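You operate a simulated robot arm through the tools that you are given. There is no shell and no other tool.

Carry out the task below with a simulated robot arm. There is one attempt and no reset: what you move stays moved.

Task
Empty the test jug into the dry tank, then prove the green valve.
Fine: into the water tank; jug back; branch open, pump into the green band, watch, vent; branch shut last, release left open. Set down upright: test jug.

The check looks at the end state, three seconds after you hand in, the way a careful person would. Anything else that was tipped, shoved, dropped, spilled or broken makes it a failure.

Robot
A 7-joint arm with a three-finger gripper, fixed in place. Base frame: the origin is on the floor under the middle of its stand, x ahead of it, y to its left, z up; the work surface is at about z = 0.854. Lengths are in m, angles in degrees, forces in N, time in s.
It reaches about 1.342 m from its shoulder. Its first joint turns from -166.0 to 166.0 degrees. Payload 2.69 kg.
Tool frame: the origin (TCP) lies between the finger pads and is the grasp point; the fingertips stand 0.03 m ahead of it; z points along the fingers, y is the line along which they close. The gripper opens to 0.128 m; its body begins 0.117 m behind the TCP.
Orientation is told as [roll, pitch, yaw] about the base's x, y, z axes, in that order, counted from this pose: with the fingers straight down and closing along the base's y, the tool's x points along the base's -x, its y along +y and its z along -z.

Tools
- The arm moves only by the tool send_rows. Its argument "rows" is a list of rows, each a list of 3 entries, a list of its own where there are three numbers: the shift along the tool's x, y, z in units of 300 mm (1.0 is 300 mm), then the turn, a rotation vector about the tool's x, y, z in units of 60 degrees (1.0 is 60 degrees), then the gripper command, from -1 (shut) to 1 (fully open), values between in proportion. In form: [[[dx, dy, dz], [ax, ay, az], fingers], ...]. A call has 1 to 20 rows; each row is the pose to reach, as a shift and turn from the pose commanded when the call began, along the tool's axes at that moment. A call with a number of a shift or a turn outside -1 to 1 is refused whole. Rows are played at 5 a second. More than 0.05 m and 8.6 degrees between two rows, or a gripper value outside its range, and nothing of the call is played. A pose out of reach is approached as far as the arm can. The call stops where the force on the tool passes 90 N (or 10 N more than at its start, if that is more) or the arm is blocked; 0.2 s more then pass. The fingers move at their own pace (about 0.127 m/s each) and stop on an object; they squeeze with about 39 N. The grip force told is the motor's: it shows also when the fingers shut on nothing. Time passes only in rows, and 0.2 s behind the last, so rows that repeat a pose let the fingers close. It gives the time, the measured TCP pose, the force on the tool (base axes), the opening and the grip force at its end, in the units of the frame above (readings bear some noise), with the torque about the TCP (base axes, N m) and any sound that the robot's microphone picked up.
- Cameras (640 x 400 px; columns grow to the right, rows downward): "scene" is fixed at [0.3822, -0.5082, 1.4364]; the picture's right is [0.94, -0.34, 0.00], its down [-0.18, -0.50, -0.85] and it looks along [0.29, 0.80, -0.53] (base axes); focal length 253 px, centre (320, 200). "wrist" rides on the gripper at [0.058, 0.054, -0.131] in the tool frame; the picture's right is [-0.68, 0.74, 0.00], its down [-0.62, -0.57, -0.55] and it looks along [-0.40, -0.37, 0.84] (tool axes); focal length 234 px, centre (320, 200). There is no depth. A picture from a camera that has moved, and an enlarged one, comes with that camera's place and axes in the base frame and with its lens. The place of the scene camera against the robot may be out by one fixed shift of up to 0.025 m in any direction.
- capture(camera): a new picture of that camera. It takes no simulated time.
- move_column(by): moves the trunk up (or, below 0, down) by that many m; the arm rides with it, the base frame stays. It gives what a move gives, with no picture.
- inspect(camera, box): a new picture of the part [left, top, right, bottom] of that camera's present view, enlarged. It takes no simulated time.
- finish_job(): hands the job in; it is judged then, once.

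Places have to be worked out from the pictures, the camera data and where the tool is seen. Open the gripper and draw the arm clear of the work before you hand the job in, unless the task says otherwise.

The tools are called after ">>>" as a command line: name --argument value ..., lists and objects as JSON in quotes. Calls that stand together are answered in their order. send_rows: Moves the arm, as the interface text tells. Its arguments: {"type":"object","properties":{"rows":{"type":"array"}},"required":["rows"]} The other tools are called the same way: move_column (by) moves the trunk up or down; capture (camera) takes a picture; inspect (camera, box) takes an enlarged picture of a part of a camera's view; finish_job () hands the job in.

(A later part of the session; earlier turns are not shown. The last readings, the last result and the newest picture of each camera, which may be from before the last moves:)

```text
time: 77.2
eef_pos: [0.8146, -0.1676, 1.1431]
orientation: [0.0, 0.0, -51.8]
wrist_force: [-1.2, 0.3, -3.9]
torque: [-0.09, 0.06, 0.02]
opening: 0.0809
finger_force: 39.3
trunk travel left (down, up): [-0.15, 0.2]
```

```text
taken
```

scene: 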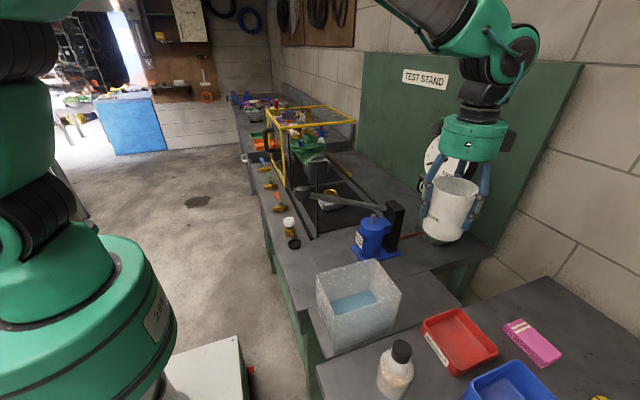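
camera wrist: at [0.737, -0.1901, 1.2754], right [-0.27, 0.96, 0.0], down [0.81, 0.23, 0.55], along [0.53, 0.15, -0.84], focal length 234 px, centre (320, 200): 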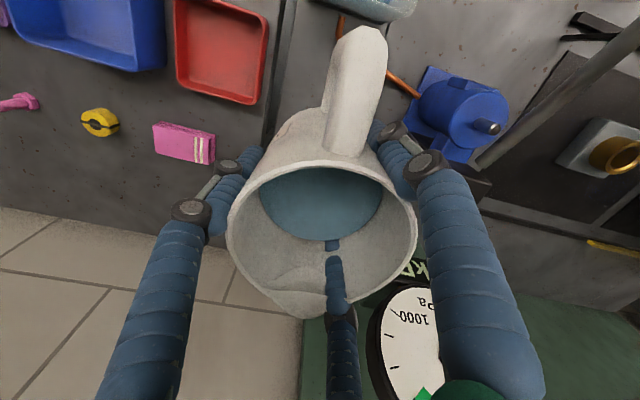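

I carry it over so the spout tip will be above the tank middle: TCP to (0.6305, −0.119, 1.155).

>>> send_rows --rows '[[[0.015, -0.011, -0.02], [0, 0, 0], -1], [[0.05, -0.038, -0.04], [0, 0, 0], -1], [[0.1, -0.075, -0.04], [0, 0, 0], -1], [[0.155, -0.116, -0.04], [0, 0, 0], -1], [[0.21, -0.158, -0.04], [0, 0, 0], -1], [[0.265, -0.199, -0.04], [0, 0, 0], -1], [[0.32, -0.24, -0.04], [0, 0, 0], -1], [[0.375, -0.281, -0.04], [0, 0, 0], -1], [[0.43, -0.322, -0.04], [0, 0, 0], -1], [[0.475, -0.356, -0.04], [0, 0, 0], -1], [[0.5, -0.375, -0.04], [0, 0, 0], -1], [[0.508, -0.381, -0.04], [0, 0, 0], -1]]'

>>> capture --camera "scene"

>>> capture --camera "wrist"

```text
time: 79.8
eef_pos: [0.6282, -0.1195, 1.155]
orientation: [0.0, 0.1, -51.8]
wrist_force: [0.3, -0.4, -4.8]
torque: [-0.04, 0.0, -0.01]
opening: 0.0806
finger_force: 39.7
trunk travel left (down, up): [-0.15, 0.2]
```

```text
taken
```

scene: 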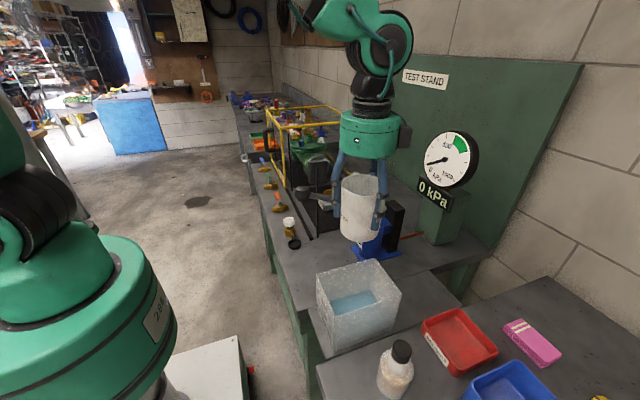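

```text
taken
camera wrist: at [0.6338, -0.041, 1.2878], right [1.0, -0.08, 0.0], down [-0.06, -0.83, 0.55], along [-0.04, -0.55, -0.84], focal length 234 px, centre (320, 200)
```

wrist: 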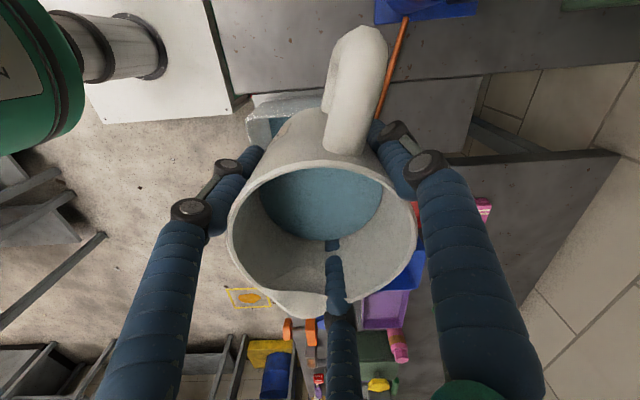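

The spout sits over the tank with the hand free. I tilt about the new axis to 32° (still below the remaining water's lip angle) and check reach.

>>> send_rows --rows '[[[0.005, 0.008, 0], [-0.0567, 0.0351, 0], -1], [[0.009, 0.014, 0], [-0.1133, 0.0703, 0], -1], [[0.012, 0.02, 0], [-0.17, 0.1054, 0], -1], [[0.015, 0.025, 0], [-0.2267, 0.1405, 0], -1], [[0.018, 0.029, 0], [-0.2833, 0.1757, 0], -1], [[0.02, 0.031, 0], [-0.34, 0.2108, 0], -1], [[0.021, 0.033, 0], [-0.3967, 0.2459, 0], -1], [[0.021, 0.034, 0], [-0.4533, 0.2811, 0], -1]]'

>>> capture --camera "scene"

>>> inspect --camera "scene" --box '[280, 160, 440, 360]'

```text
time: 81.6
eef_pos: [0.633, -0.1066, 1.1543]
orientation: [28.1, 16.2, -47.6]
wrist_force: [0.2, 0.8, -4.0]
torque: [-0.11, 0.05, -0.01]
opening: 0.081
finger_force: 39.5
trunk travel left (down, up): [-0.15, 0.2]
```

```text
taken
```

scene: 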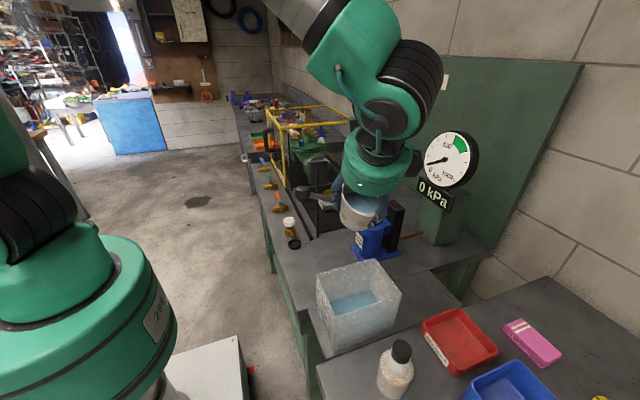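

```text
2.00 times, centred on (360, 260) of scene
camera zoom: at [0.3822, -0.5082, 1.4364], right [0.94, -0.34, 0.0], down [-0.18, -0.5, -0.85], along [0.29, 0.8, -0.53], focal length 506 px, centre (240, 80)
```

zoom: 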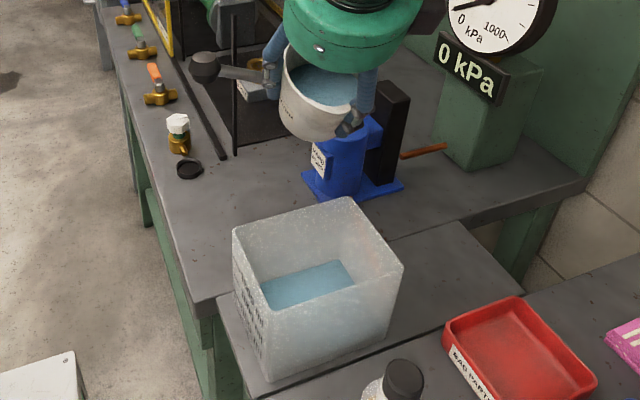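

No reach trouble in this plane. I continue to 56°, where the remaining water should start to run.

>>> send_rows --rows '[[[0, 0, 0], [-0.0425, 0.0264, 0], -1], [[0, 0, 0], [-0.085, 0.0527, 0], -1], [[-0.001, -0.001, -0.001], [-0.1275, 0.0791, 0], -1], [[-0.002, -0.003, -0.002], [-0.17, 0.1054, 0], -1], [[-0.003, -0.005, -0.003], [-0.2125, 0.1318, 0], -1], [[-0.004, -0.007, -0.005], [-0.255, 0.1581, 0], -1], [[-0.006, -0.01, -0.007], [-0.2975, 0.1845, 0], -1], [[-0.008, -0.013, -0.0095], [-0.34, 0.2108, 0], -1]]'

>>> capture --camera "scene"

>>> inspect --camera "scene" --box '[280, 160, 440, 360]'

>>> capture --camera "wrist"

```text
time: 83.4
eef_pos: [0.6308, -0.1115, 1.1553]
orientation: [51.5, 26.0, -39.1]
wrist_force: [0.3, -0.5, -3.7]
torque: [-0.04, 0.01, -0.01]
opening: 0.0807
finger_force: 38.9
trunk travel left (down, up): [-0.15, 0.2]
```

```text
taken
```

scene: 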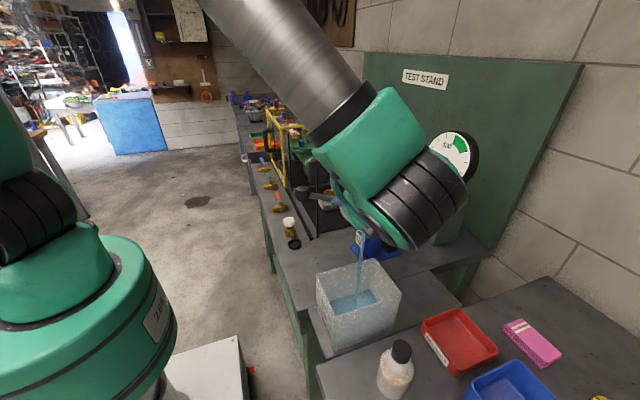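

```text
2.00 times, centred on (360, 260) of scene
camera zoom: at [0.3822, -0.5082, 1.4364], right [0.94, -0.34, 0.0], down [-0.18, -0.5, -0.85], along [0.29, 0.8, -0.53], focal length 506 px, centre (240, 80)
```

zoom: 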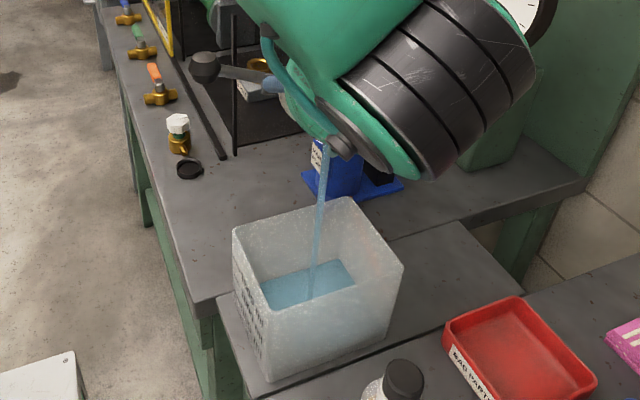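

```text
taken
camera wrist: at [0.5885, -0.167, 1.2924], right [0.96, -0.19, 0.22], down [-0.1, -0.93, -0.36], along [0.27, 0.32, -0.91], focal length 234 px, centre (320, 200)
```

wrist: 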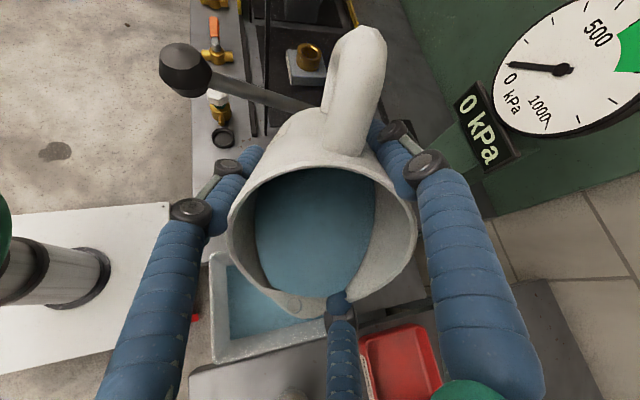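

The rest now pours in a clean stream into the middle of the tank. I go on to 80° at 2° per row.

>>> send_rows --rows '[[[-0.001, -0.0016, -0.0028], [-0.0283, 0.0176, 0], -1], [[-0.002, -0.0033, -0.0058], [-0.0567, 0.0351, 0], -1], [[-0.0031, -0.0051, -0.0088], [-0.085, 0.0527, 0], -1], [[-0.0043, -0.007, -0.0122], [-0.1133, 0.0703, 0], -1], [[-0.0056, -0.009, -0.0158], [-0.1417, 0.0878, 0], -1], [[-0.007, -0.0112, -0.0196], [-0.17, 0.1054, 0], -1], [[-0.0084, -0.0135, -0.0235], [-0.1983, 0.123, 0], -1], [[-0.01, -0.016, -0.0279], [-0.2267, 0.1405, 0], -1], [[-0.0115, -0.0185, -0.0323], [-0.255, 0.1581, 0], -1], [[-0.0131, -0.0211, -0.0368], [-0.2833, 0.1757, 0], -1], [[-0.0148, -0.0239, -0.0417], [-0.3117, 0.1932, 0], -1], [[-0.0166, -0.0268, -0.0467], [-0.34, 0.2108, 0], -1]]'

>>> capture --camera "scene"

>>> capture --camera "wrist"

```text
time: 86.0
eef_pos: [0.6274, -0.1288, 1.1556]
orientation: [78.3, 31.4, -26.1]
wrist_force: [0.7, 0.2, -2.2]
torque: [-0.02, -0.01, 0.01]
opening: 0.0808
finger_force: 39.4
trunk travel left (down, up): [-0.15, 0.2]
```

```text
taken
```

scene: 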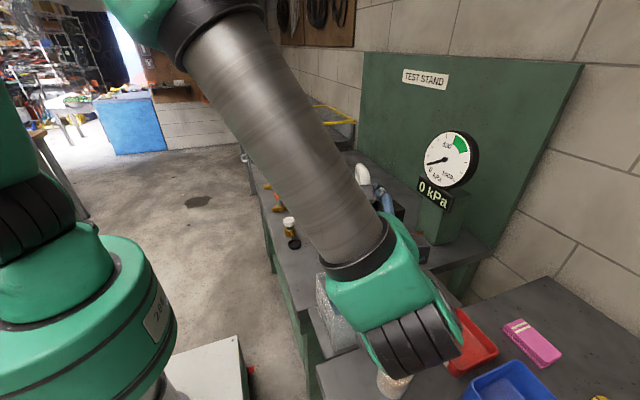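

```text
taken
camera wrist: at [0.5663, -0.2307, 1.2541], right [0.92, -0.28, 0.26], down [-0.02, -0.72, -0.7], along [0.39, 0.64, -0.67], focal length 234 px, centre (320, 200)
```

wrist: 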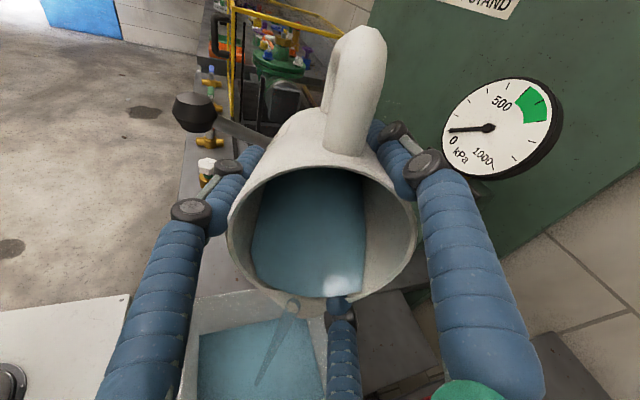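

The stream still lands in the tank. To finish emptying I tilt to 100° while raising 5 cm so the wrist housing keeps clear of the bottle (cap at z≈0.98).

>>> send_rows --rows '[[[0.008, 0.0129, -0.0097], [-0.0283, 0.0176, 0], -1], [[0.016, 0.0258, -0.0195], [-0.0567, 0.0351, 0], -1], [[0.0241, 0.0388, -0.0292], [-0.085, 0.0527, 0], -1], [[0.0321, 0.0517, -0.0389], [-0.1133, 0.0703, 0], -1], [[0.0401, 0.0646, -0.0487], [-0.1417, 0.0878, 0], -1], [[0.0481, 0.0775, -0.0584], [-0.17, 0.1054, 0], -1], [[0.0561, 0.0904, -0.0681], [-0.1983, 0.123, 0], -1], [[0.0642, 0.1034, -0.0778], [-0.2267, 0.1405, 0], -1], [[0.0722, 0.1163, -0.0876], [-0.255, 0.1581, 0], -1], [[0.0802, 0.1292, -0.0973], [-0.2833, 0.1757, 0], -1], [[0.0802, 0.1292, -0.0973], [-0.2833, 0.1757, 0], -1], [[0.0802, 0.1292, -0.0973], [-0.2833, 0.1757, 0], -1]]'

>>> capture --camera "scene"

>>> capture --camera "wrist"

```text
time: 88.6
eef_pos: [0.6196, -0.1482, 1.2036]
orientation: [101.7, 31.3, -13.7]
wrist_force: [0.4, 0.3, -1.3]
torque: [-0.01, 0.0, 0.0]
opening: 0.0808
finger_force: 39.0
trunk travel left (down, up): [-0.15, 0.2]
```

```text
taken
```

scene: 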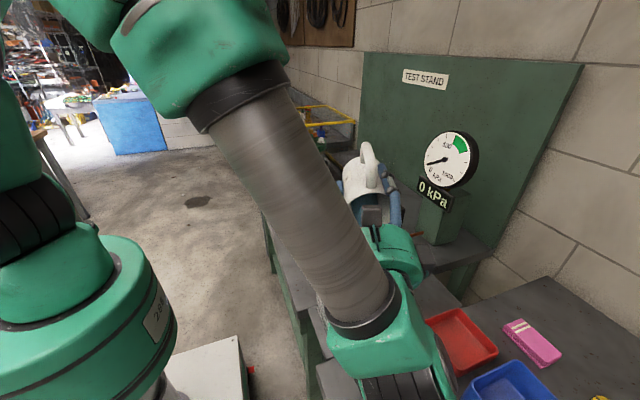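

```text
taken
camera wrist: at [0.5499, -0.2755, 1.2576], right [0.89, -0.37, 0.26], down [0.07, -0.45, -0.89], along [0.45, 0.81, -0.38], focal length 234 px, centre (320, 200)
```

wrist: 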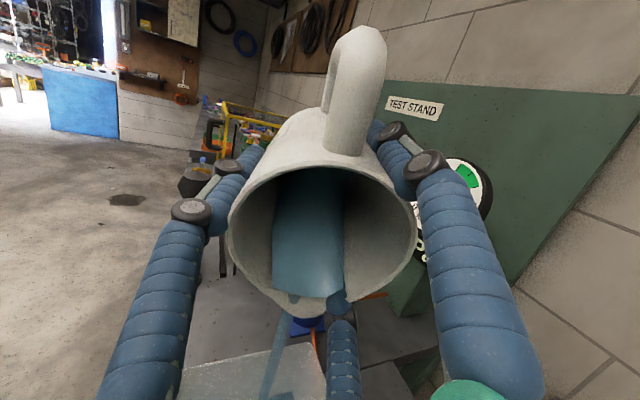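

Water is still running out at 100°, into the tank. I hold here two seconds.

>>> send_rows --rows '[[[0, 0, 0], [0, 0, 0], -1], [[0, 0, 0], [0, 0, 0], -1], [[0, 0, 0], [0, 0, 0], -1], [[0, 0, 0], [0, 0, 0], -1], [[0, 0, 0], [0, 0, 0], -1], [[0, 0, 0], [0, 0, 0], -1], [[0, 0, 0], [0, 0, 0], -1], [[0, 0, 0], [0, 0, 0], -1], [[0, 0, 0], [0, 0, 0], -1], [[0, 0, 0], [0, 0, 0], -1]]'

>>> capture --camera "wrist"

```text
time: 90.8
eef_pos: [0.6191, -0.1477, 1.2051]
orientation: [101.7, 31.4, -13.9]
wrist_force: [0.8, 0.6, -1.5]
torque: [-0.02, 0.01, 0.02]
opening: 0.0804
finger_force: 39.2
trunk travel left (down, up): [-0.15, 0.2]
```

```text
taken
camera wrist: at [0.5499, -0.2754, 1.2575], right [0.89, -0.37, 0.26], down [0.07, -0.45, -0.89], along [0.45, 0.81, -0.38], focal length 234 px, centre (320, 200)
```

wrist: 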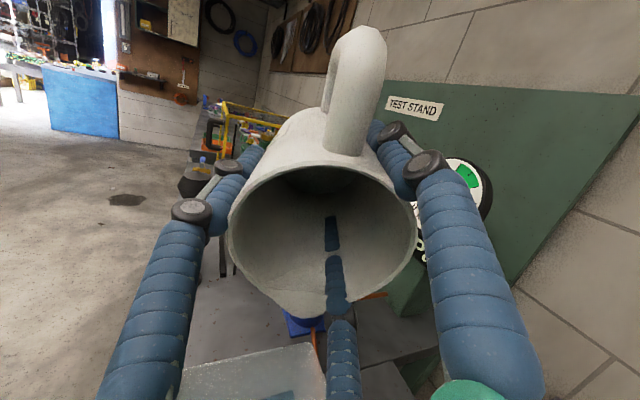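

The jug is empty. I tilt it back toward upright over the tank (60° first).

>>> send_rows --rows '[[[-0.004, -0.0064, 0.0109], [0.0708, -0.0439, 0], -1], [[-0.008, -0.0129, 0.0218], [0.1417, -0.0878, 0], -1], [[-0.012, -0.0193, 0.0327], [0.2125, -0.1318, 0], -1], [[-0.0159, -0.0257, 0.0436], [0.2833, -0.1757, 0], -1], [[-0.0199, -0.0321, 0.0545], [0.3542, -0.2196, 0], -1], [[-0.0239, -0.0386, 0.0654], [0.425, -0.2635, 0], -1], [[-0.0279, -0.045, 0.0762], [0.4958, -0.3074, 0], -1], [[-0.0319, -0.0514, 0.0871], [0.5667, -0.3513, 0], -1], [[-0.0359, -0.0578, 0.098], [0.6375, -0.3953, 0], -1], [[-0.0398, -0.0643, 0.1089], [0.7083, -0.4392, 0], -1], [[-0.0438, -0.0707, 0.1198], [0.7792, -0.4831, 0], -1], [[-0.0478, -0.0771, 0.1307], [0.85, -0.527, 0], -1]]'

>>> capture --camera "scene"

```text
time: 93.4
eef_pos: [0.6329, -0.1067, 1.1861]
orientation: [35.3, 19.8, -45.3]
wrist_force: [-0.5, -0.6, -1.3]
torque: [0.0, 0.01, 0.0]
opening: 0.0806
finger_force: 39.1
trunk travel left (down, up): [-0.15, 0.2]
```

```text
taken
```

scene: 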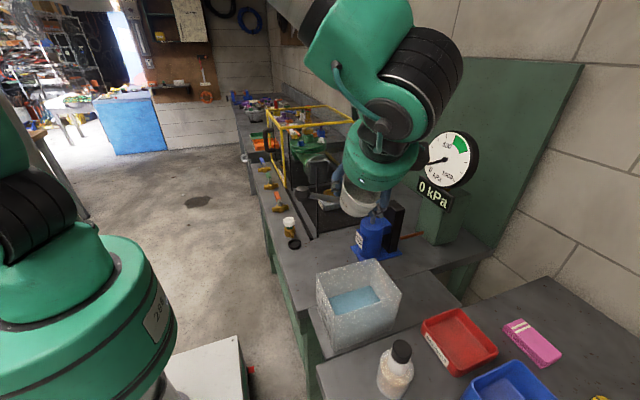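

>>> send_rows --rows '[[[0, 0, 0], [0.0708, -0.0439, 0], -1], [[0, 0, 0], [0.1417, -0.0878, 0], -1], [[0, 0, 0], [0.2125, -0.1318, 0], -1], [[0, 0, 0], [0.2833, -0.1757, 0], -1], [[0, 0, 0], [0.3542, -0.2196, 0], -1], [[0, 0, 0], [0.425, -0.2635, 0], -1], [[0, 0, 0], [0.4958, -0.3074, 0], -1], [[0, 0, 0], [0.5667, -0.3513, 0], -1], [[0, 0, 0], [0.5667, -0.3513, 0], -1]]'

>>> inspect --camera "scene" --box '[280, 160, 440, 360]'

```text
time: 95.4
eef_pos: [0.6328, -0.1059, 1.1845]
orientation: [-0.1, 0.0, -51.8]
wrist_force: [0.8, 0.6, -1.1]
torque: [-0.03, 0.01, 0.0]
opening: 0.0806
finger_force: 38.8
trunk travel left (down, up): [-0.15, 0.2]
```

```text
2.00 times, centred on (360, 260) of scene
camera zoom: at [0.3822, -0.5082, 1.4364], right [0.94, -0.34, 0.0], down [-0.18, -0.5, -0.85], along [0.29, 0.8, -0.53], focal length 506 px, centre (240, 80)
```

zoom: 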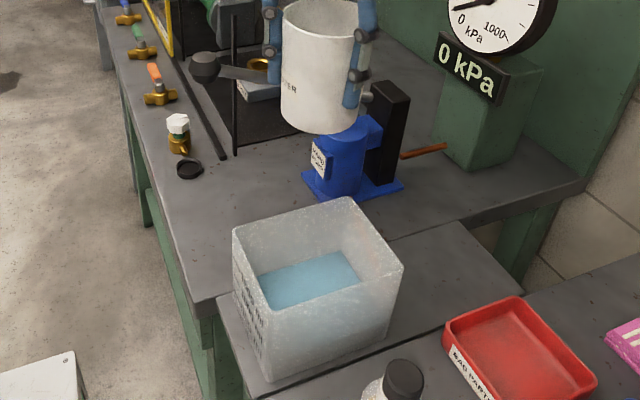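

Empty, upright and dry around. I carry it back above its place and turn it to its original heading.

>>> send_rows --rows '[[[-0.0596, 0.0388, 0], [0, 0, 0], -1], [[-0.1192, 0.0776, 0], [0, 0, 0], -1], [[-0.1788, 0.1163, 0], [0, 0, 0], -1], [[-0.2384, 0.1551, 0], [0, 0, 0], -1], [[-0.298, 0.1939, 0], [0, 0, 0], -1], [[-0.3576, 0.2327, 0], [0, 0, 0], -1], [[-0.4172, 0.2714, 0], [0, 0, 0], -1], [[-0.4768, 0.3102, 0], [0, 0, 0], -1], [[-0.5363, 0.349, 0], [0, 0, 0], -1]]'

>>> send_rows --rows '[[[0, 0, 0], [0, 0, -0.1], -1], [[0, 0, 0], [0, 0, -0.22], -1], [[0, 0, 0], [0, 0, -0.34], -1], [[0, 0, 0], [0, 0, -0.46], -1], [[0, 0, 0], [0, 0, -0.58], -1], [[0, 0, 0], [0, 0, -0.7], -1], [[0, 0, 0], [0, 0, -0.82], -1], [[0, 0, 0], [0, 0, -0.94], -1], [[0, 0, 0], [0, 0, -1.0], -1]]'

>>> send_rows --rows '[[[0, 0, 0], [0, 0, -0.1], -1], [[0, 0, 0], [0, 0, -0.22], -1], [[0, 0, 0], [0, 0, -0.34], -1], [[0, 0, 0], [0, 0, -0.46], -1], [[0, 0, 0], [0, 0, -0.58], -1], [[0, 0, 0], [0, 0, -0.7], -1], [[0, 0, 0], [0, 0, -0.8], -1], [[0, 0, 0], [0, 0, -0.833], -1], [[0, 0, 0], [0, 0, -0.833], -1]]'

>>> capture --camera "scene"

```text
time: 97.4
eef_pos: [0.816, -0.1682, 1.185]
orientation: [0.0, 0.1, -51.7]
wrist_force: [0.5, -1.1, -1.6]
torque: [-0.02, -0.01, -0.01]
opening: 0.0804
finger_force: 39.7
trunk travel left (down, up): [-0.15, 0.2]
```

```text
time: 99.4
eef_pos: [0.8154, -0.1677, 1.1856]
orientation: [0.0, 0.1, 8.4]
wrist_force: [0.9, -0.5, -1.1]
torque: [-0.03, 0.0, 0.03]
opening: 0.0806
finger_force: 38.8
trunk travel left (down, up): [-0.15, 0.2]
```

```text
time: 101.4
eef_pos: [0.8156, -0.1682, 1.1851]
orientation: [0.2, 0.1, 58.2]
wrist_force: [0.0, -0.8, -1.0]
torque: [-0.01, 0.01, -0.02]
opening: 0.0803
finger_force: 39.0
trunk travel left (down, up): [-0.15, 0.2]
```

```text
taken
```

scene: 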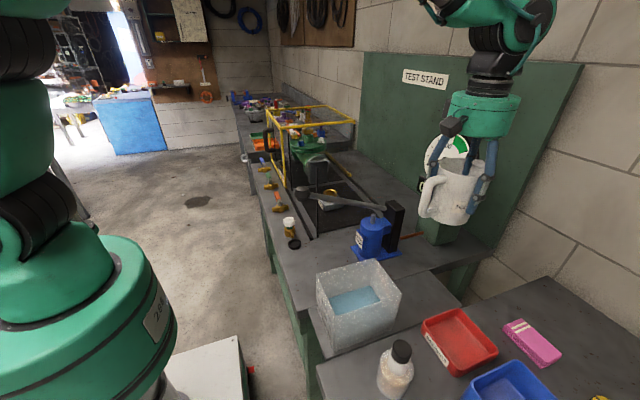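

Aligned over the original spot. I lower it, slowing at the end.

>>> send_rows --rows '[[[0, 0.003, 0.05], [0, 0, 0], -1], [[0, 0.006, 0.14], [0, 0, 0], -1], [[0, 0.0098, 0.24], [0, 0, 0], -1], [[0, 0.0098, 0.34], [0, 0, 0], -1], [[0, 0.0098, 0.44], [0, 0, 0], -1], [[0, 0.0098, 0.54], [0, 0, 0], -1], [[0, 0.0098, 0.64], [0, 0, 0], -1], [[0, 0.0098, 0.73], [0, 0, 0], -1], [[0, 0.0098, 0.8], [0, 0, 0], -1], [[0, 0.0098, 0.85], [0, 0, 0], -1], [[0, 0.0098, 0.88], [0, 0, 0], -1], [[0, 0.0098, 0.892], [0, 0, 0], -1], [[0, 0.0098, 0.897], [0, 0, 0], -1], [[0, 0.0098, 0.897], [0, 0, 0], -1]]'

>>> inspect --camera "scene" --box '[360, 200, 520, 320]'

```text
time: 104.4
eef_pos: [0.8118, -0.1664, 0.9168]
orientation: [0.0, 0.0, 58.1]
wrist_force: [0.5, -0.5, -1.1]
torque: [-0.02, -0.01, 0.03]
opening: 0.0803
finger_force: 39.0
trunk travel left (down, up): [-0.15, 0.2]
```

```text
3.33 times, centred on (440, 260) of scene
camera zoom: at [0.3822, -0.5082, 1.4364], right [0.94, -0.34, 0.0], down [-0.18, -0.5, -0.85], along [0.29, 0.8, -0.53], focal length 843 px, centre (-80, 0)
```

zoom: 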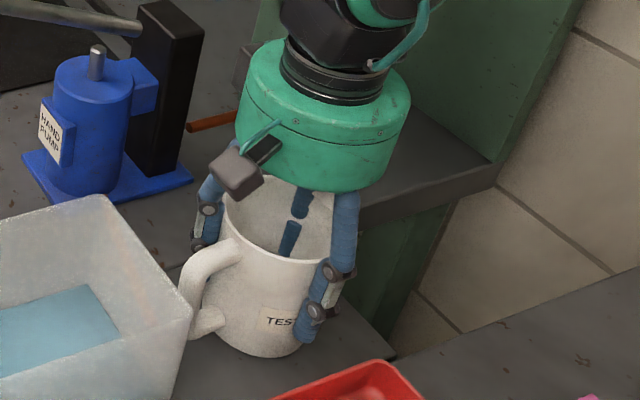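

Still carrying ~1.1 N; I lower in small steps until it rests.

>>> send_rows --rows '[[[0, 0, 0.004], [0, 0, 0], -1], [[0, 0, 0.008], [0, 0, 0], -1], [[0, 0, 0.008], [0, 0, 0], -1]]'

```text
time: 105.2
eef_pos: [0.8113, -0.1671, 0.9159]
orientation: [0.0, 0.0, 58.2]
wrist_force: [0.5, -0.5, 7.3]
torque: [0.28, 0.02, -0.01]
opening: 0.0806
finger_force: 38.6
trunk travel left (down, up): [-0.15, 0.2]
```

The shelf now pushes back (7 N up), so the jug rests on it. I open the fingers gradually and rise.

>>> send_rows --rows '[[[0, 0, 0.004], [0, 0, 0], 0.2], [[0, 0, 0.004], [0, 0, 0], 0.3], [[0, 0, 0.004], [0, 0, 0], 0.4], [[0, 0, 0.004], [0, 0, 0], 0.55], [[0, 0, 0.004], [0, 0, 0], 0.7], [[0, 0, 0.004], [0, 0, 0], 0.8], [[0, 0, 0.004], [0, 0, 0], 0.8]]'

>>> capture --camera "wrist"

>>> inspect --camera "scene" --box '[360, 200, 520, 320]'

```text
time: 106.8
eef_pos: [0.8117, -0.1662, 0.9128]
orientation: [0.2, 0.1, 58.3]
wrist_force: [-0.1, -0.3, 0.3]
torque: [0.01, -0.01, 0.0]
opening: 0.1148
finger_force: 0.0
trunk travel left (down, up): [-0.15, 0.2]
```

```text
taken
camera wrist: at [0.7355, -0.189, 1.0448], right [-0.27, 0.96, 0.0], down [0.81, 0.23, 0.55], along [0.53, 0.15, -0.84], focal length 234 px, centre (320, 200)
```

wrist: 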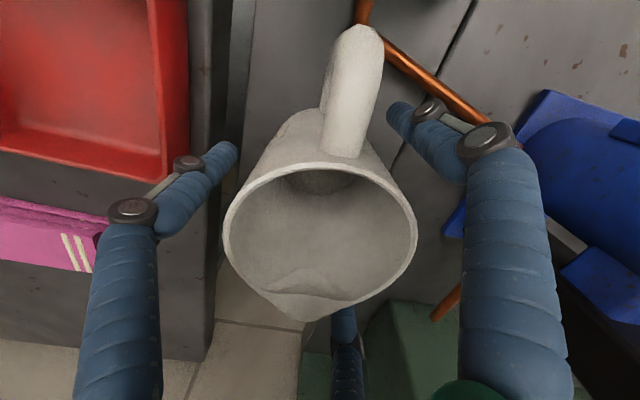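

```text
3.33 times, centred on (440, 260) of scene
camera zoom: at [0.3822, -0.5082, 1.4364], right [0.94, -0.34, 0.0], down [-0.18, -0.5, -0.85], along [0.29, 0.8, -0.53], focal length 843 px, centre (-80, 0)
```

zoom: 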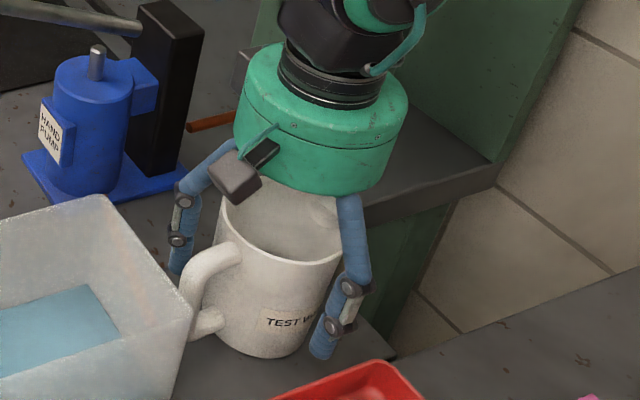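

The empty jug is back in place, upright. I rise straight up clear of everything.

>>> send_rows --rows '[[[0, 0, -0.05], [0, 0, 0], 0.8], [[0, 0, -0.15], [0, 0, 0], 0.8], [[0, 0, -0.3], [0, 0, 0], 0.8], [[0, 0, -0.45], [0, 0, 0], 0.8], [[0, 0, -0.6], [0, 0, 0], 0.8], [[0, 0, -0.75], [0, 0, 0], 0.8], [[0, 0, -0.9], [0, 0, 0], 0.8], [[0, 0, -1.0], [0, 0, 0], 0.8]]'

>>> capture --camera "scene"

>>> capture --camera "wrist"

```text
time: 108.6
eef_pos: [0.8155, -0.1673, 1.2118]
orientation: [0.1, 0.1, 58.2]
wrist_force: [-0.4, 0.8, 0.1]
torque: [-0.01, -0.01, 0.0]
opening: 0.1155
finger_force: 0.0
trunk travel left (down, up): [-0.15, 0.2]
```

```text
taken
```

scene: 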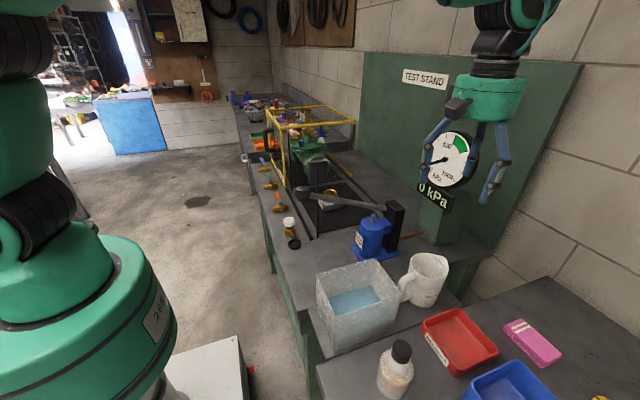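

```text
taken
camera wrist: at [0.7385, -0.1907, 1.3439], right [-0.27, 0.96, 0.0], down [0.81, 0.23, 0.55], along [0.53, 0.15, -0.84], focal length 234 px, centre (320, 200)
```

wrist: 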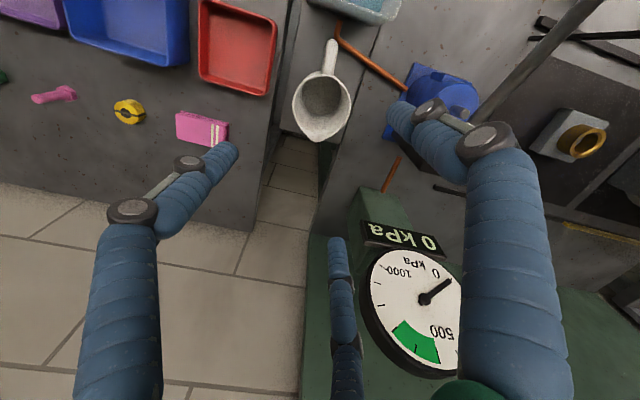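

I head over to the valve row: up and across in three moves at z≈1.30.

>>> send_rows --rows '[[[0, 0, -0.15], [0, 0, 0], 0.8], [[-0.05, 0.085, -0.27], [0, 0, 0], 0.8], [[-0.12, 0.203, -0.3], [0, 0, 0], 0.8], [[-0.19, 0.321, -0.3], [0, 0, 0], 0.8], [[-0.26, 0.44, -0.3], [0, 0, 0], 0.8], [[-0.33, 0.558, -0.3], [0, 0, 0], 0.8], [[-0.4, 0.677, -0.3], [0, 0, 0], 0.8], [[-0.4576, 0.774, -0.3], [0, 0, 0], 0.8]]'

>>> send_rows --rows '[[[-0.07, 0.118, 0], [0, 0, 0.067], 0.8], [[-0.14, 0.237, 0], [0, 0, 0.134], 0.8], [[-0.21, 0.355, 0], [0, 0, 0.2], 0.8], [[-0.28, 0.474, 0], [0, 0, 0.267], 0.8], [[-0.35, 0.592, 0], [0, 0, 0.334], 0.8], [[-0.41, 0.694, 0], [0, 0, 0.4], 0.8], [[-0.4576, 0.774, 0], [0, 0, 0.47], 0.8]]'

>>> capture --camera "wrist"

>>> capture --camera "scene"

```text
time: 110.4
eef_pos: [0.6875, 0.0711, 1.3013]
orientation: [0.2, 0.1, 58.2]
wrist_force: [0.2, 0.3, -0.7]
torque: [0.01, -0.03, 0.03]
opening: 0.115
finger_force: 0.1
trunk travel left (down, up): [-0.15, 0.2]
```

```text
time: 112.0
eef_pos: [0.561, 0.3114, 1.3022]
orientation: [0.0, 0.1, 29.9]
wrist_force: [-0.3, 0.7, 0.0]
torque: [0.02, -0.02, -0.01]
opening: 0.1153
finger_force: 0.1
trunk travel left (down, up): [-0.15, 0.2]
```

```text
taken
camera wrist: at [0.4837, 0.3285, 1.4345], right [0.22, 0.98, 0.0], down [0.82, -0.18, 0.55], along [0.53, -0.12, -0.84], focal length 234 px, centre (320, 200)
```

wrist: 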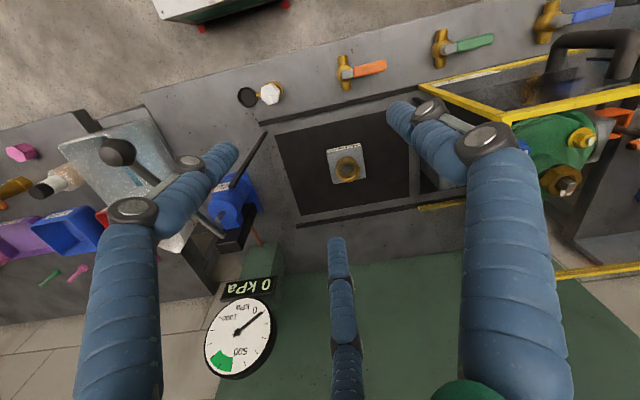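

```text
taken
```

scene: 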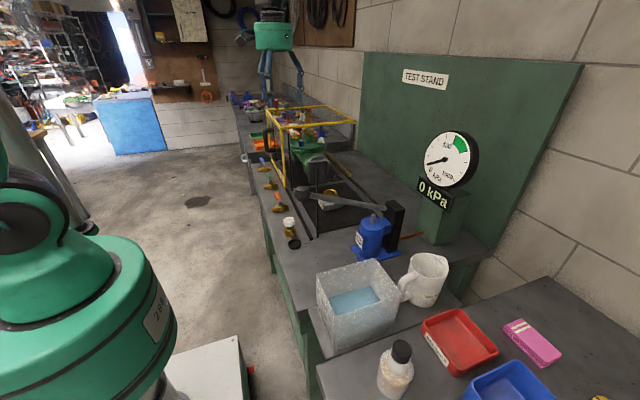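

The yaw is 30°, so one finger points to +x. I move over the green lever for a closer look.

>>> send_rows --rows '[[[-0.013, 0.14, 0.02], [0, 0, 0], 0.8], [[-0.026, 0.28, 0.04], [0, 0, 0], 0.8], [[-0.039, 0.42, 0.07], [0, 0, 0], 0.8], [[-0.052, 0.56, 0.1], [0, 0, 0], 0.8], [[-0.065, 0.7, 0.12], [0, 0, 0], 0.8], [[-0.078, 0.85, 0.14], [0, 0, 0], 0.8], [[-0.09, 0.99, 0.16], [0, 0, 0], 0.8]]'

>>> capture --camera "wrist"

>>> inspect --camera "wrist" --box '[240, 60, 400, 160]'

>>> capture --camera "scene"

```text
time: 113.6
eef_pos: [0.4354, 0.5833, 1.255]
orientation: [0.0, 0.1, 30.0]
wrist_force: [0.1, -0.4, -1.3]
torque: [-0.02, 0.02, -0.01]
opening: 0.1154
finger_force: 0.0
trunk travel left (down, up): [-0.15, 0.2]
```

```text
taken
camera wrist: at [0.3579, 0.5997, 1.3868], right [0.22, 0.98, 0.0], down [0.82, -0.18, 0.55], along [0.53, -0.12, -0.84], focal length 234 px, centre (320, 200)
```

wrist: 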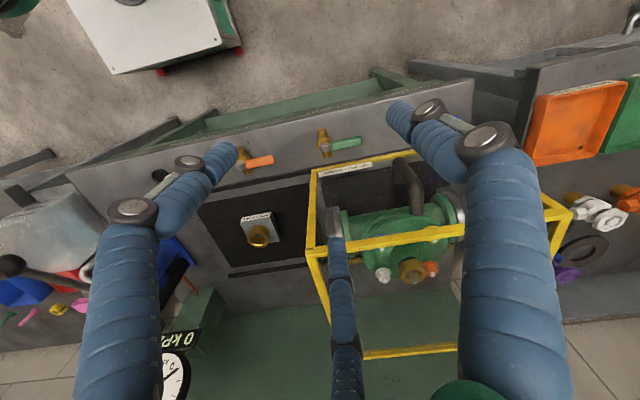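

```text
4.00 times, centred on (320, 110) of wrist
camera zoom: at [0.3579, 0.5997, 1.3868], right [0.22, 0.98, 0.0], down [0.82, -0.18, 0.55], along [0.53, -0.12, -0.84], focal length 937 px, centre (320, 560)
```

zoom: 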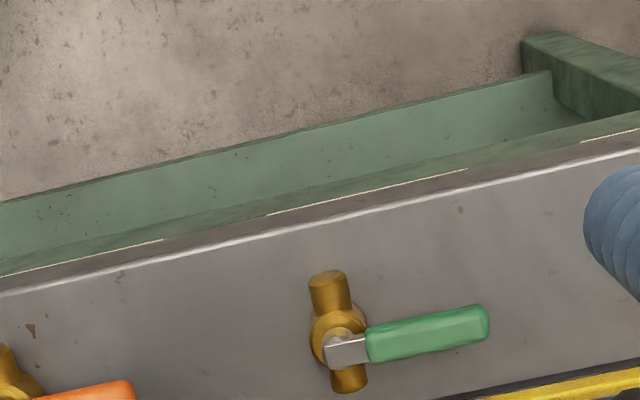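

```text
taken
```

scene: 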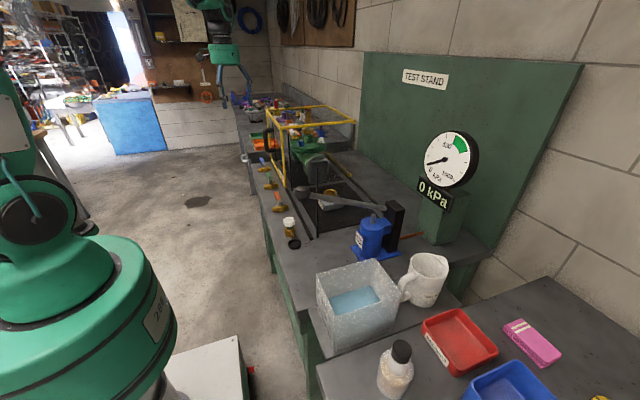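

The green lever's stem is at about (0.541, 0.570), grip end (0.542, 0.649), z≈0.90; the guard's bottom beam is at x≈0.596. I check the guard's black handle, which sticks out toward the hand's path.

>>> inspect --camera "wrist" --box '[300, 130, 480, 260]'

>>> inspect --camera "scene" --box '[240, 90, 336, 190]'

>>> inspect --camera "scene" --box '[170, 0, 330, 100]'

```text
3.08 times, centred on (390, 195) of wrist
camera zoom: at [0.3579, 0.5997, 1.3868], right [0.22, 0.98, 0.0], down [0.82, -0.18, 0.55], along [0.53, -0.12, -0.84], focal length 720 px, centre (105, 215)
```

zoom: 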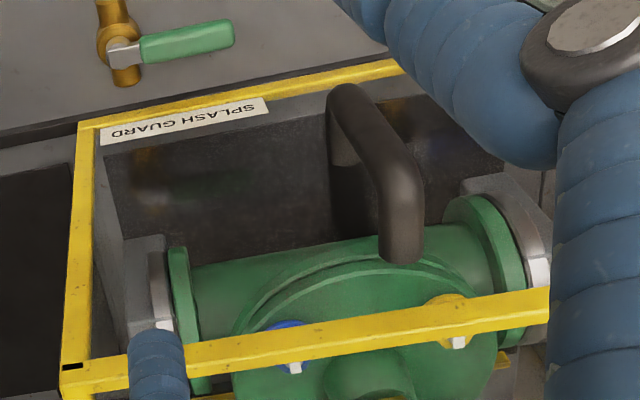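

```text
4.00 times, centred on (288, 140) of scene
camera zoom: at [0.3822, -0.5082, 1.4364], right [0.94, -0.34, 0.0], down [-0.18, -0.5, -0.85], along [0.29, 0.8, -0.53], focal length 1012 px, centre (448, 440)
```

zoom: 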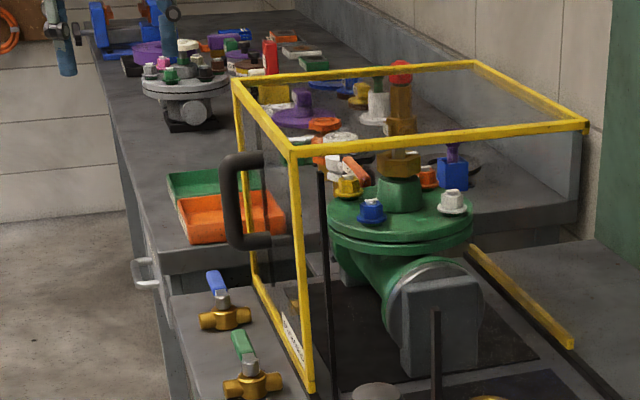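

```text
4.00 times, centred on (250, 50) of scene
camera zoom: at [0.3822, -0.5082, 1.4364], right [0.94, -0.34, 0.0], down [-0.18, -0.5, -0.85], along [0.29, 0.8, -0.53], focal length 1012 px, centre (600, 800)
```

zoom: 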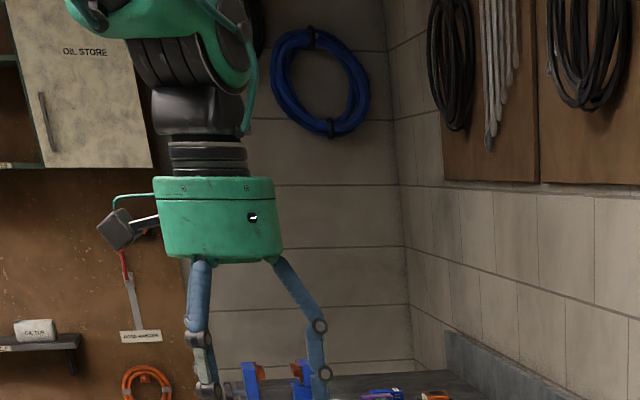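

The guard's handle bar stands at about (0.56, 0.70), z 0.99–1.085, leaving room. I plan to hook the lever's +x side with the one finger that points to +x and pull it toward −x; first down to TCP (0.494, 0.62, 1.05) to check alignment.

>>> send_rows --rows '[[[-0.08, 0.003, 0.05], [0, 0, 0], 1], [[-0.16, 0.006, 0.12], [0, 0, 0], 1], [[-0.2303, 0.0083, 0.22], [0, 0, 0], 1], [[-0.2303, 0.0083, 0.34], [0, 0, 0], 1], [[-0.2303, 0.0083, 0.46], [0, 0, 0], 1], [[-0.2303, 0.0083, 0.58], [0, 0, 0], 1], [[-0.2303, 0.0083, 0.683], [0, 0, 0], 1]]'

>>> capture --camera "wrist"

>>> inspect --camera "scene" --box '[210, 60, 338, 200]'

```text
time: 115.2
eef_pos: [0.4978, 0.6191, 1.0521]
orientation: [0.1, 0.0, 30.2]
wrist_force: [0.5, 0.4, -0.6]
torque: [0.04, -0.02, 0.01]
opening: 0.1279
finger_force: 0.0
trunk travel left (down, up): [-0.15, 0.2]
```

```text
taken
camera wrist: at [0.4192, 0.635, 1.1829], right [0.22, 0.98, 0.0], down [0.82, -0.18, 0.55], along [0.53, -0.12, -0.84], focal length 234 px, centre (320, 200)
```

wrist: 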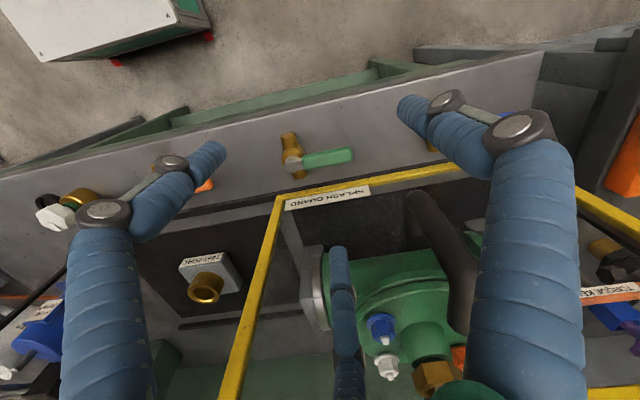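

```text
2.86 times, centred on (274, 130) of scene
camera zoom: at [0.3822, -0.5082, 1.4364], right [0.94, -0.34, 0.0], down [-0.18, -0.5, -0.85], along [0.29, 0.8, -0.53], focal length 723 px, centre (451, 400)
```

zoom: 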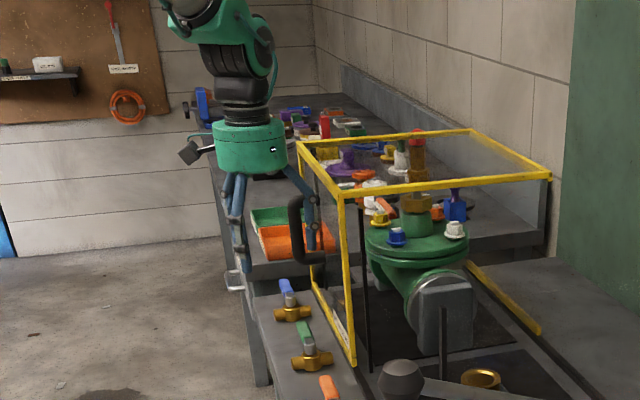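

>>> inspect --camera "wrist" --box '[256, 100, 416, 280]'

```text
2.22 times, centred on (336, 190) of wrist
camera zoom: at [0.4192, 0.635, 1.1829], right [0.22, 0.98, 0.0], down [0.82, -0.18, 0.55], along [0.53, -0.12, -0.84], focal length 520 px, centre (284, 222)
```

zoom: 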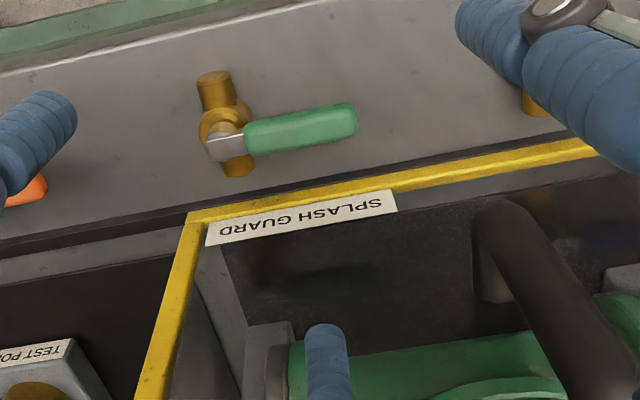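

The lever lies at x≈0.539±0.011 and the guard beam begins at x≈0.593, so the finger must go down near x≈0.571. I shift 5 mm toward −x and lower until the tip is just above lever height.

>>> send_rows --rows '[[[0.0144, 0.0084, 0.08], [0, 0, 0], 1], [[0.0144, 0.0084, 0.16], [0, 0, 0], 1], [[0.0144, 0.0084, 0.24], [0, 0, 0], 1], [[0.0144, 0.0084, 0.31], [0, 0, 0], 1], [[0.0144, 0.0084, 0.357], [0, 0, 0], 1], [[0.0144, 0.0084, 0.357], [0, 0, 0], 1]]'

>>> capture --camera "wrist"

>>> inspect --camera "wrist" --box '[240, 120, 432, 300]'

>>> inspect --camera "scene" --box '[230, 90, 326, 210]'

```text
time: 116.6
eef_pos: [0.492, 0.6179, 0.9432]
orientation: [0.0, 0.0, 30.0]
wrist_force: [0.5, -0.2, -0.5]
torque: [-0.04, 0.04, -0.01]
opening: 0.1282
finger_force: 0.0
trunk travel left (down, up): [-0.15, 0.2]
```

```text
taken
camera wrist: at [0.4136, 0.634, 1.0749], right [0.22, 0.98, 0.0], down [0.82, -0.18, 0.55], along [0.53, -0.12, -0.84], focal length 234 px, centre (320, 200)
```

wrist: 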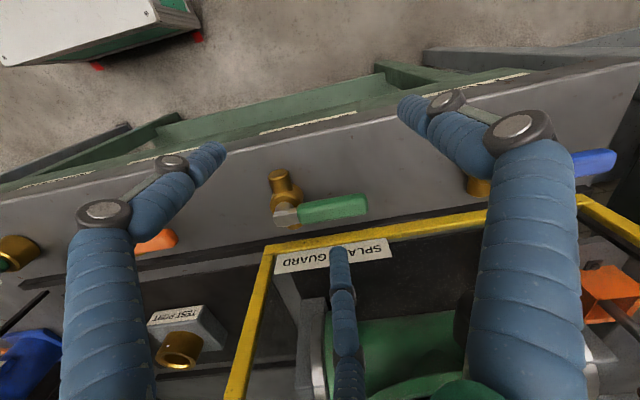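

```text
2.22 times, centred on (336, 210) of wrist
camera zoom: at [0.4136, 0.634, 1.0749], right [0.22, 0.98, 0.0], down [0.82, -0.18, 0.55], along [0.53, -0.12, -0.84], focal length 520 px, centre (284, 178)
```

zoom: 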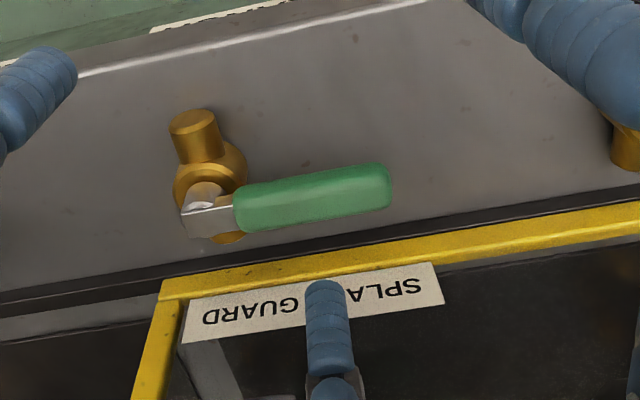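

```text
3.33 times, centred on (278, 150) of scene
camera zoom: at [0.3822, -0.5082, 1.4364], right [0.94, -0.34, 0.0], down [-0.18, -0.5, -0.85], along [0.29, 0.8, -0.53], focal length 843 px, centre (460, 367)
```

zoom: 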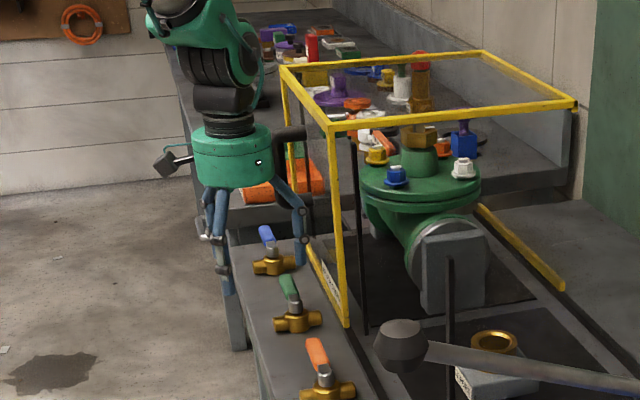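

The hooking finger looks between lever and guard (finger centre ≈ x 0.568). I lower the last 4.6 cm slowly, watching the force.

>>> send_rows --rows '[[[0, 0, 0.03], [0, 0, 0], 1], [[0, 0, 0.06], [0, 0, 0], 1], [[0, 0, 0.09], [0, 0, 0], 1], [[0, 0, 0.12], [0, 0, 0], 1], [[0, 0, 0.153], [0, 0, 0], 1], [[0, 0, 0.153], [0, 0, 0], 1]]'

>>> capture --camera "wrist"

>>> inspect --camera "wrist" --box '[240, 140, 432, 300]'

>>> inspect --camera "scene" --box '[230, 90, 326, 210]'

```text
time: 118.0
eef_pos: [0.4907, 0.6194, 0.8967]
orientation: [0.1, 0.2, 30.1]
wrist_force: [0.0, 0.7, -0.1]
torque: [0.0, -0.03, 0.02]
opening: 0.1281
finger_force: 0.2
trunk travel left (down, up): [-0.15, 0.2]
```

```text
taken
camera wrist: at [0.4127, 0.635, 1.028], right [0.22, 0.98, 0.0], down [0.82, -0.18, 0.55], along [0.53, -0.12, -0.84], focal length 234 px, centre (320, 200)
```

wrist: 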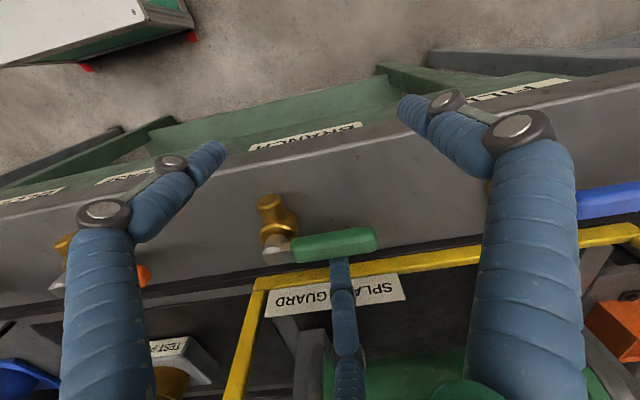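

```text
2.50 times, centred on (336, 220) of wrist
camera zoom: at [0.4127, 0.635, 1.028], right [0.22, 0.98, 0.0], down [0.82, -0.18, 0.55], along [0.53, -0.12, -0.84], focal length 585 px, centre (280, 150)
```

zoom: 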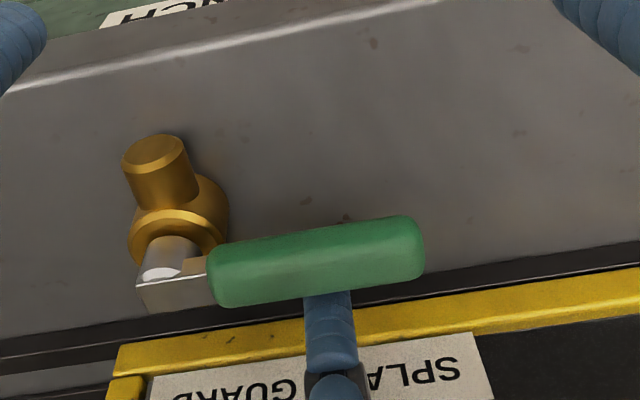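

```text
3.33 times, centred on (278, 150) of scene
camera zoom: at [0.3822, -0.5082, 1.4364], right [0.94, -0.34, 0.0], down [-0.18, -0.5, -0.85], along [0.29, 0.8, -0.53], focal length 843 px, centre (460, 367)
```

zoom: 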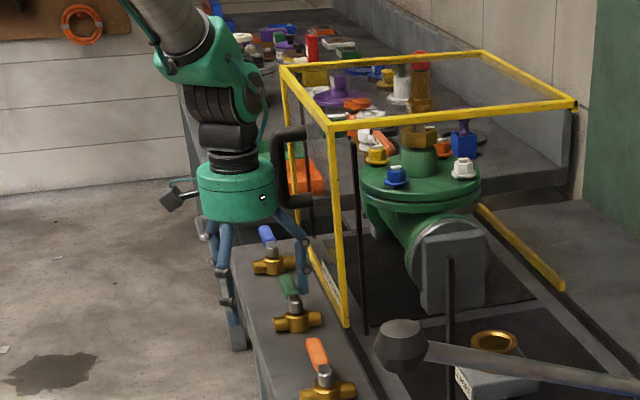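

The finger sits neatly behind the green lever. I notice labels on the bench's front edge, so I read them before turning anything.

>>> inspect --camera "wrist" --box '[230, 110, 390, 170]'

>>> inspect --camera "wrist" --box '[450, 60, 610, 120]'

>>> inspect --camera "wrist" --box '[0, 150, 160, 220]'

```text
4.00 times, centred on (310, 140) of wrist
camera zoom: at [0.4127, 0.635, 1.028], right [0.22, 0.98, 0.0], down [0.82, -0.18, 0.55], along [0.53, -0.12, -0.84], focal length 937 px, centre (360, 440)
```

zoom: 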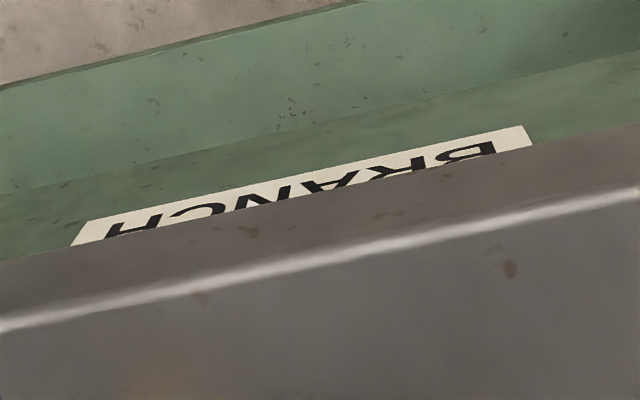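

```text
4.00 times, centred on (530, 90) of wrist
camera zoom: at [0.4127, 0.635, 1.028], right [0.22, 0.98, 0.0], down [0.82, -0.18, 0.55], along [0.53, -0.12, -0.84], focal length 937 px, centre (-520, 640)
```

zoom: 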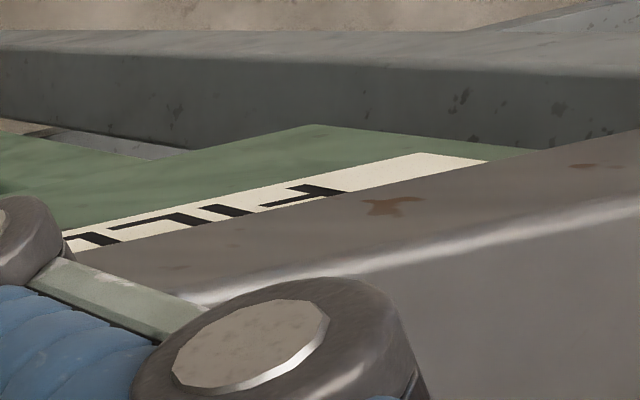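

```text
4.00 times, centred on (80, 185) of wrist
camera zoom: at [0.4127, 0.635, 1.028], right [0.22, 0.98, 0.0], down [0.82, -0.18, 0.55], along [0.53, -0.12, -0.84], focal length 937 px, centre (1280, 260)
```

zoom: 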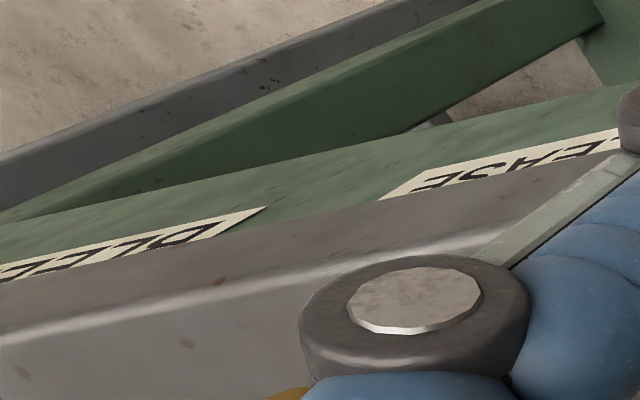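

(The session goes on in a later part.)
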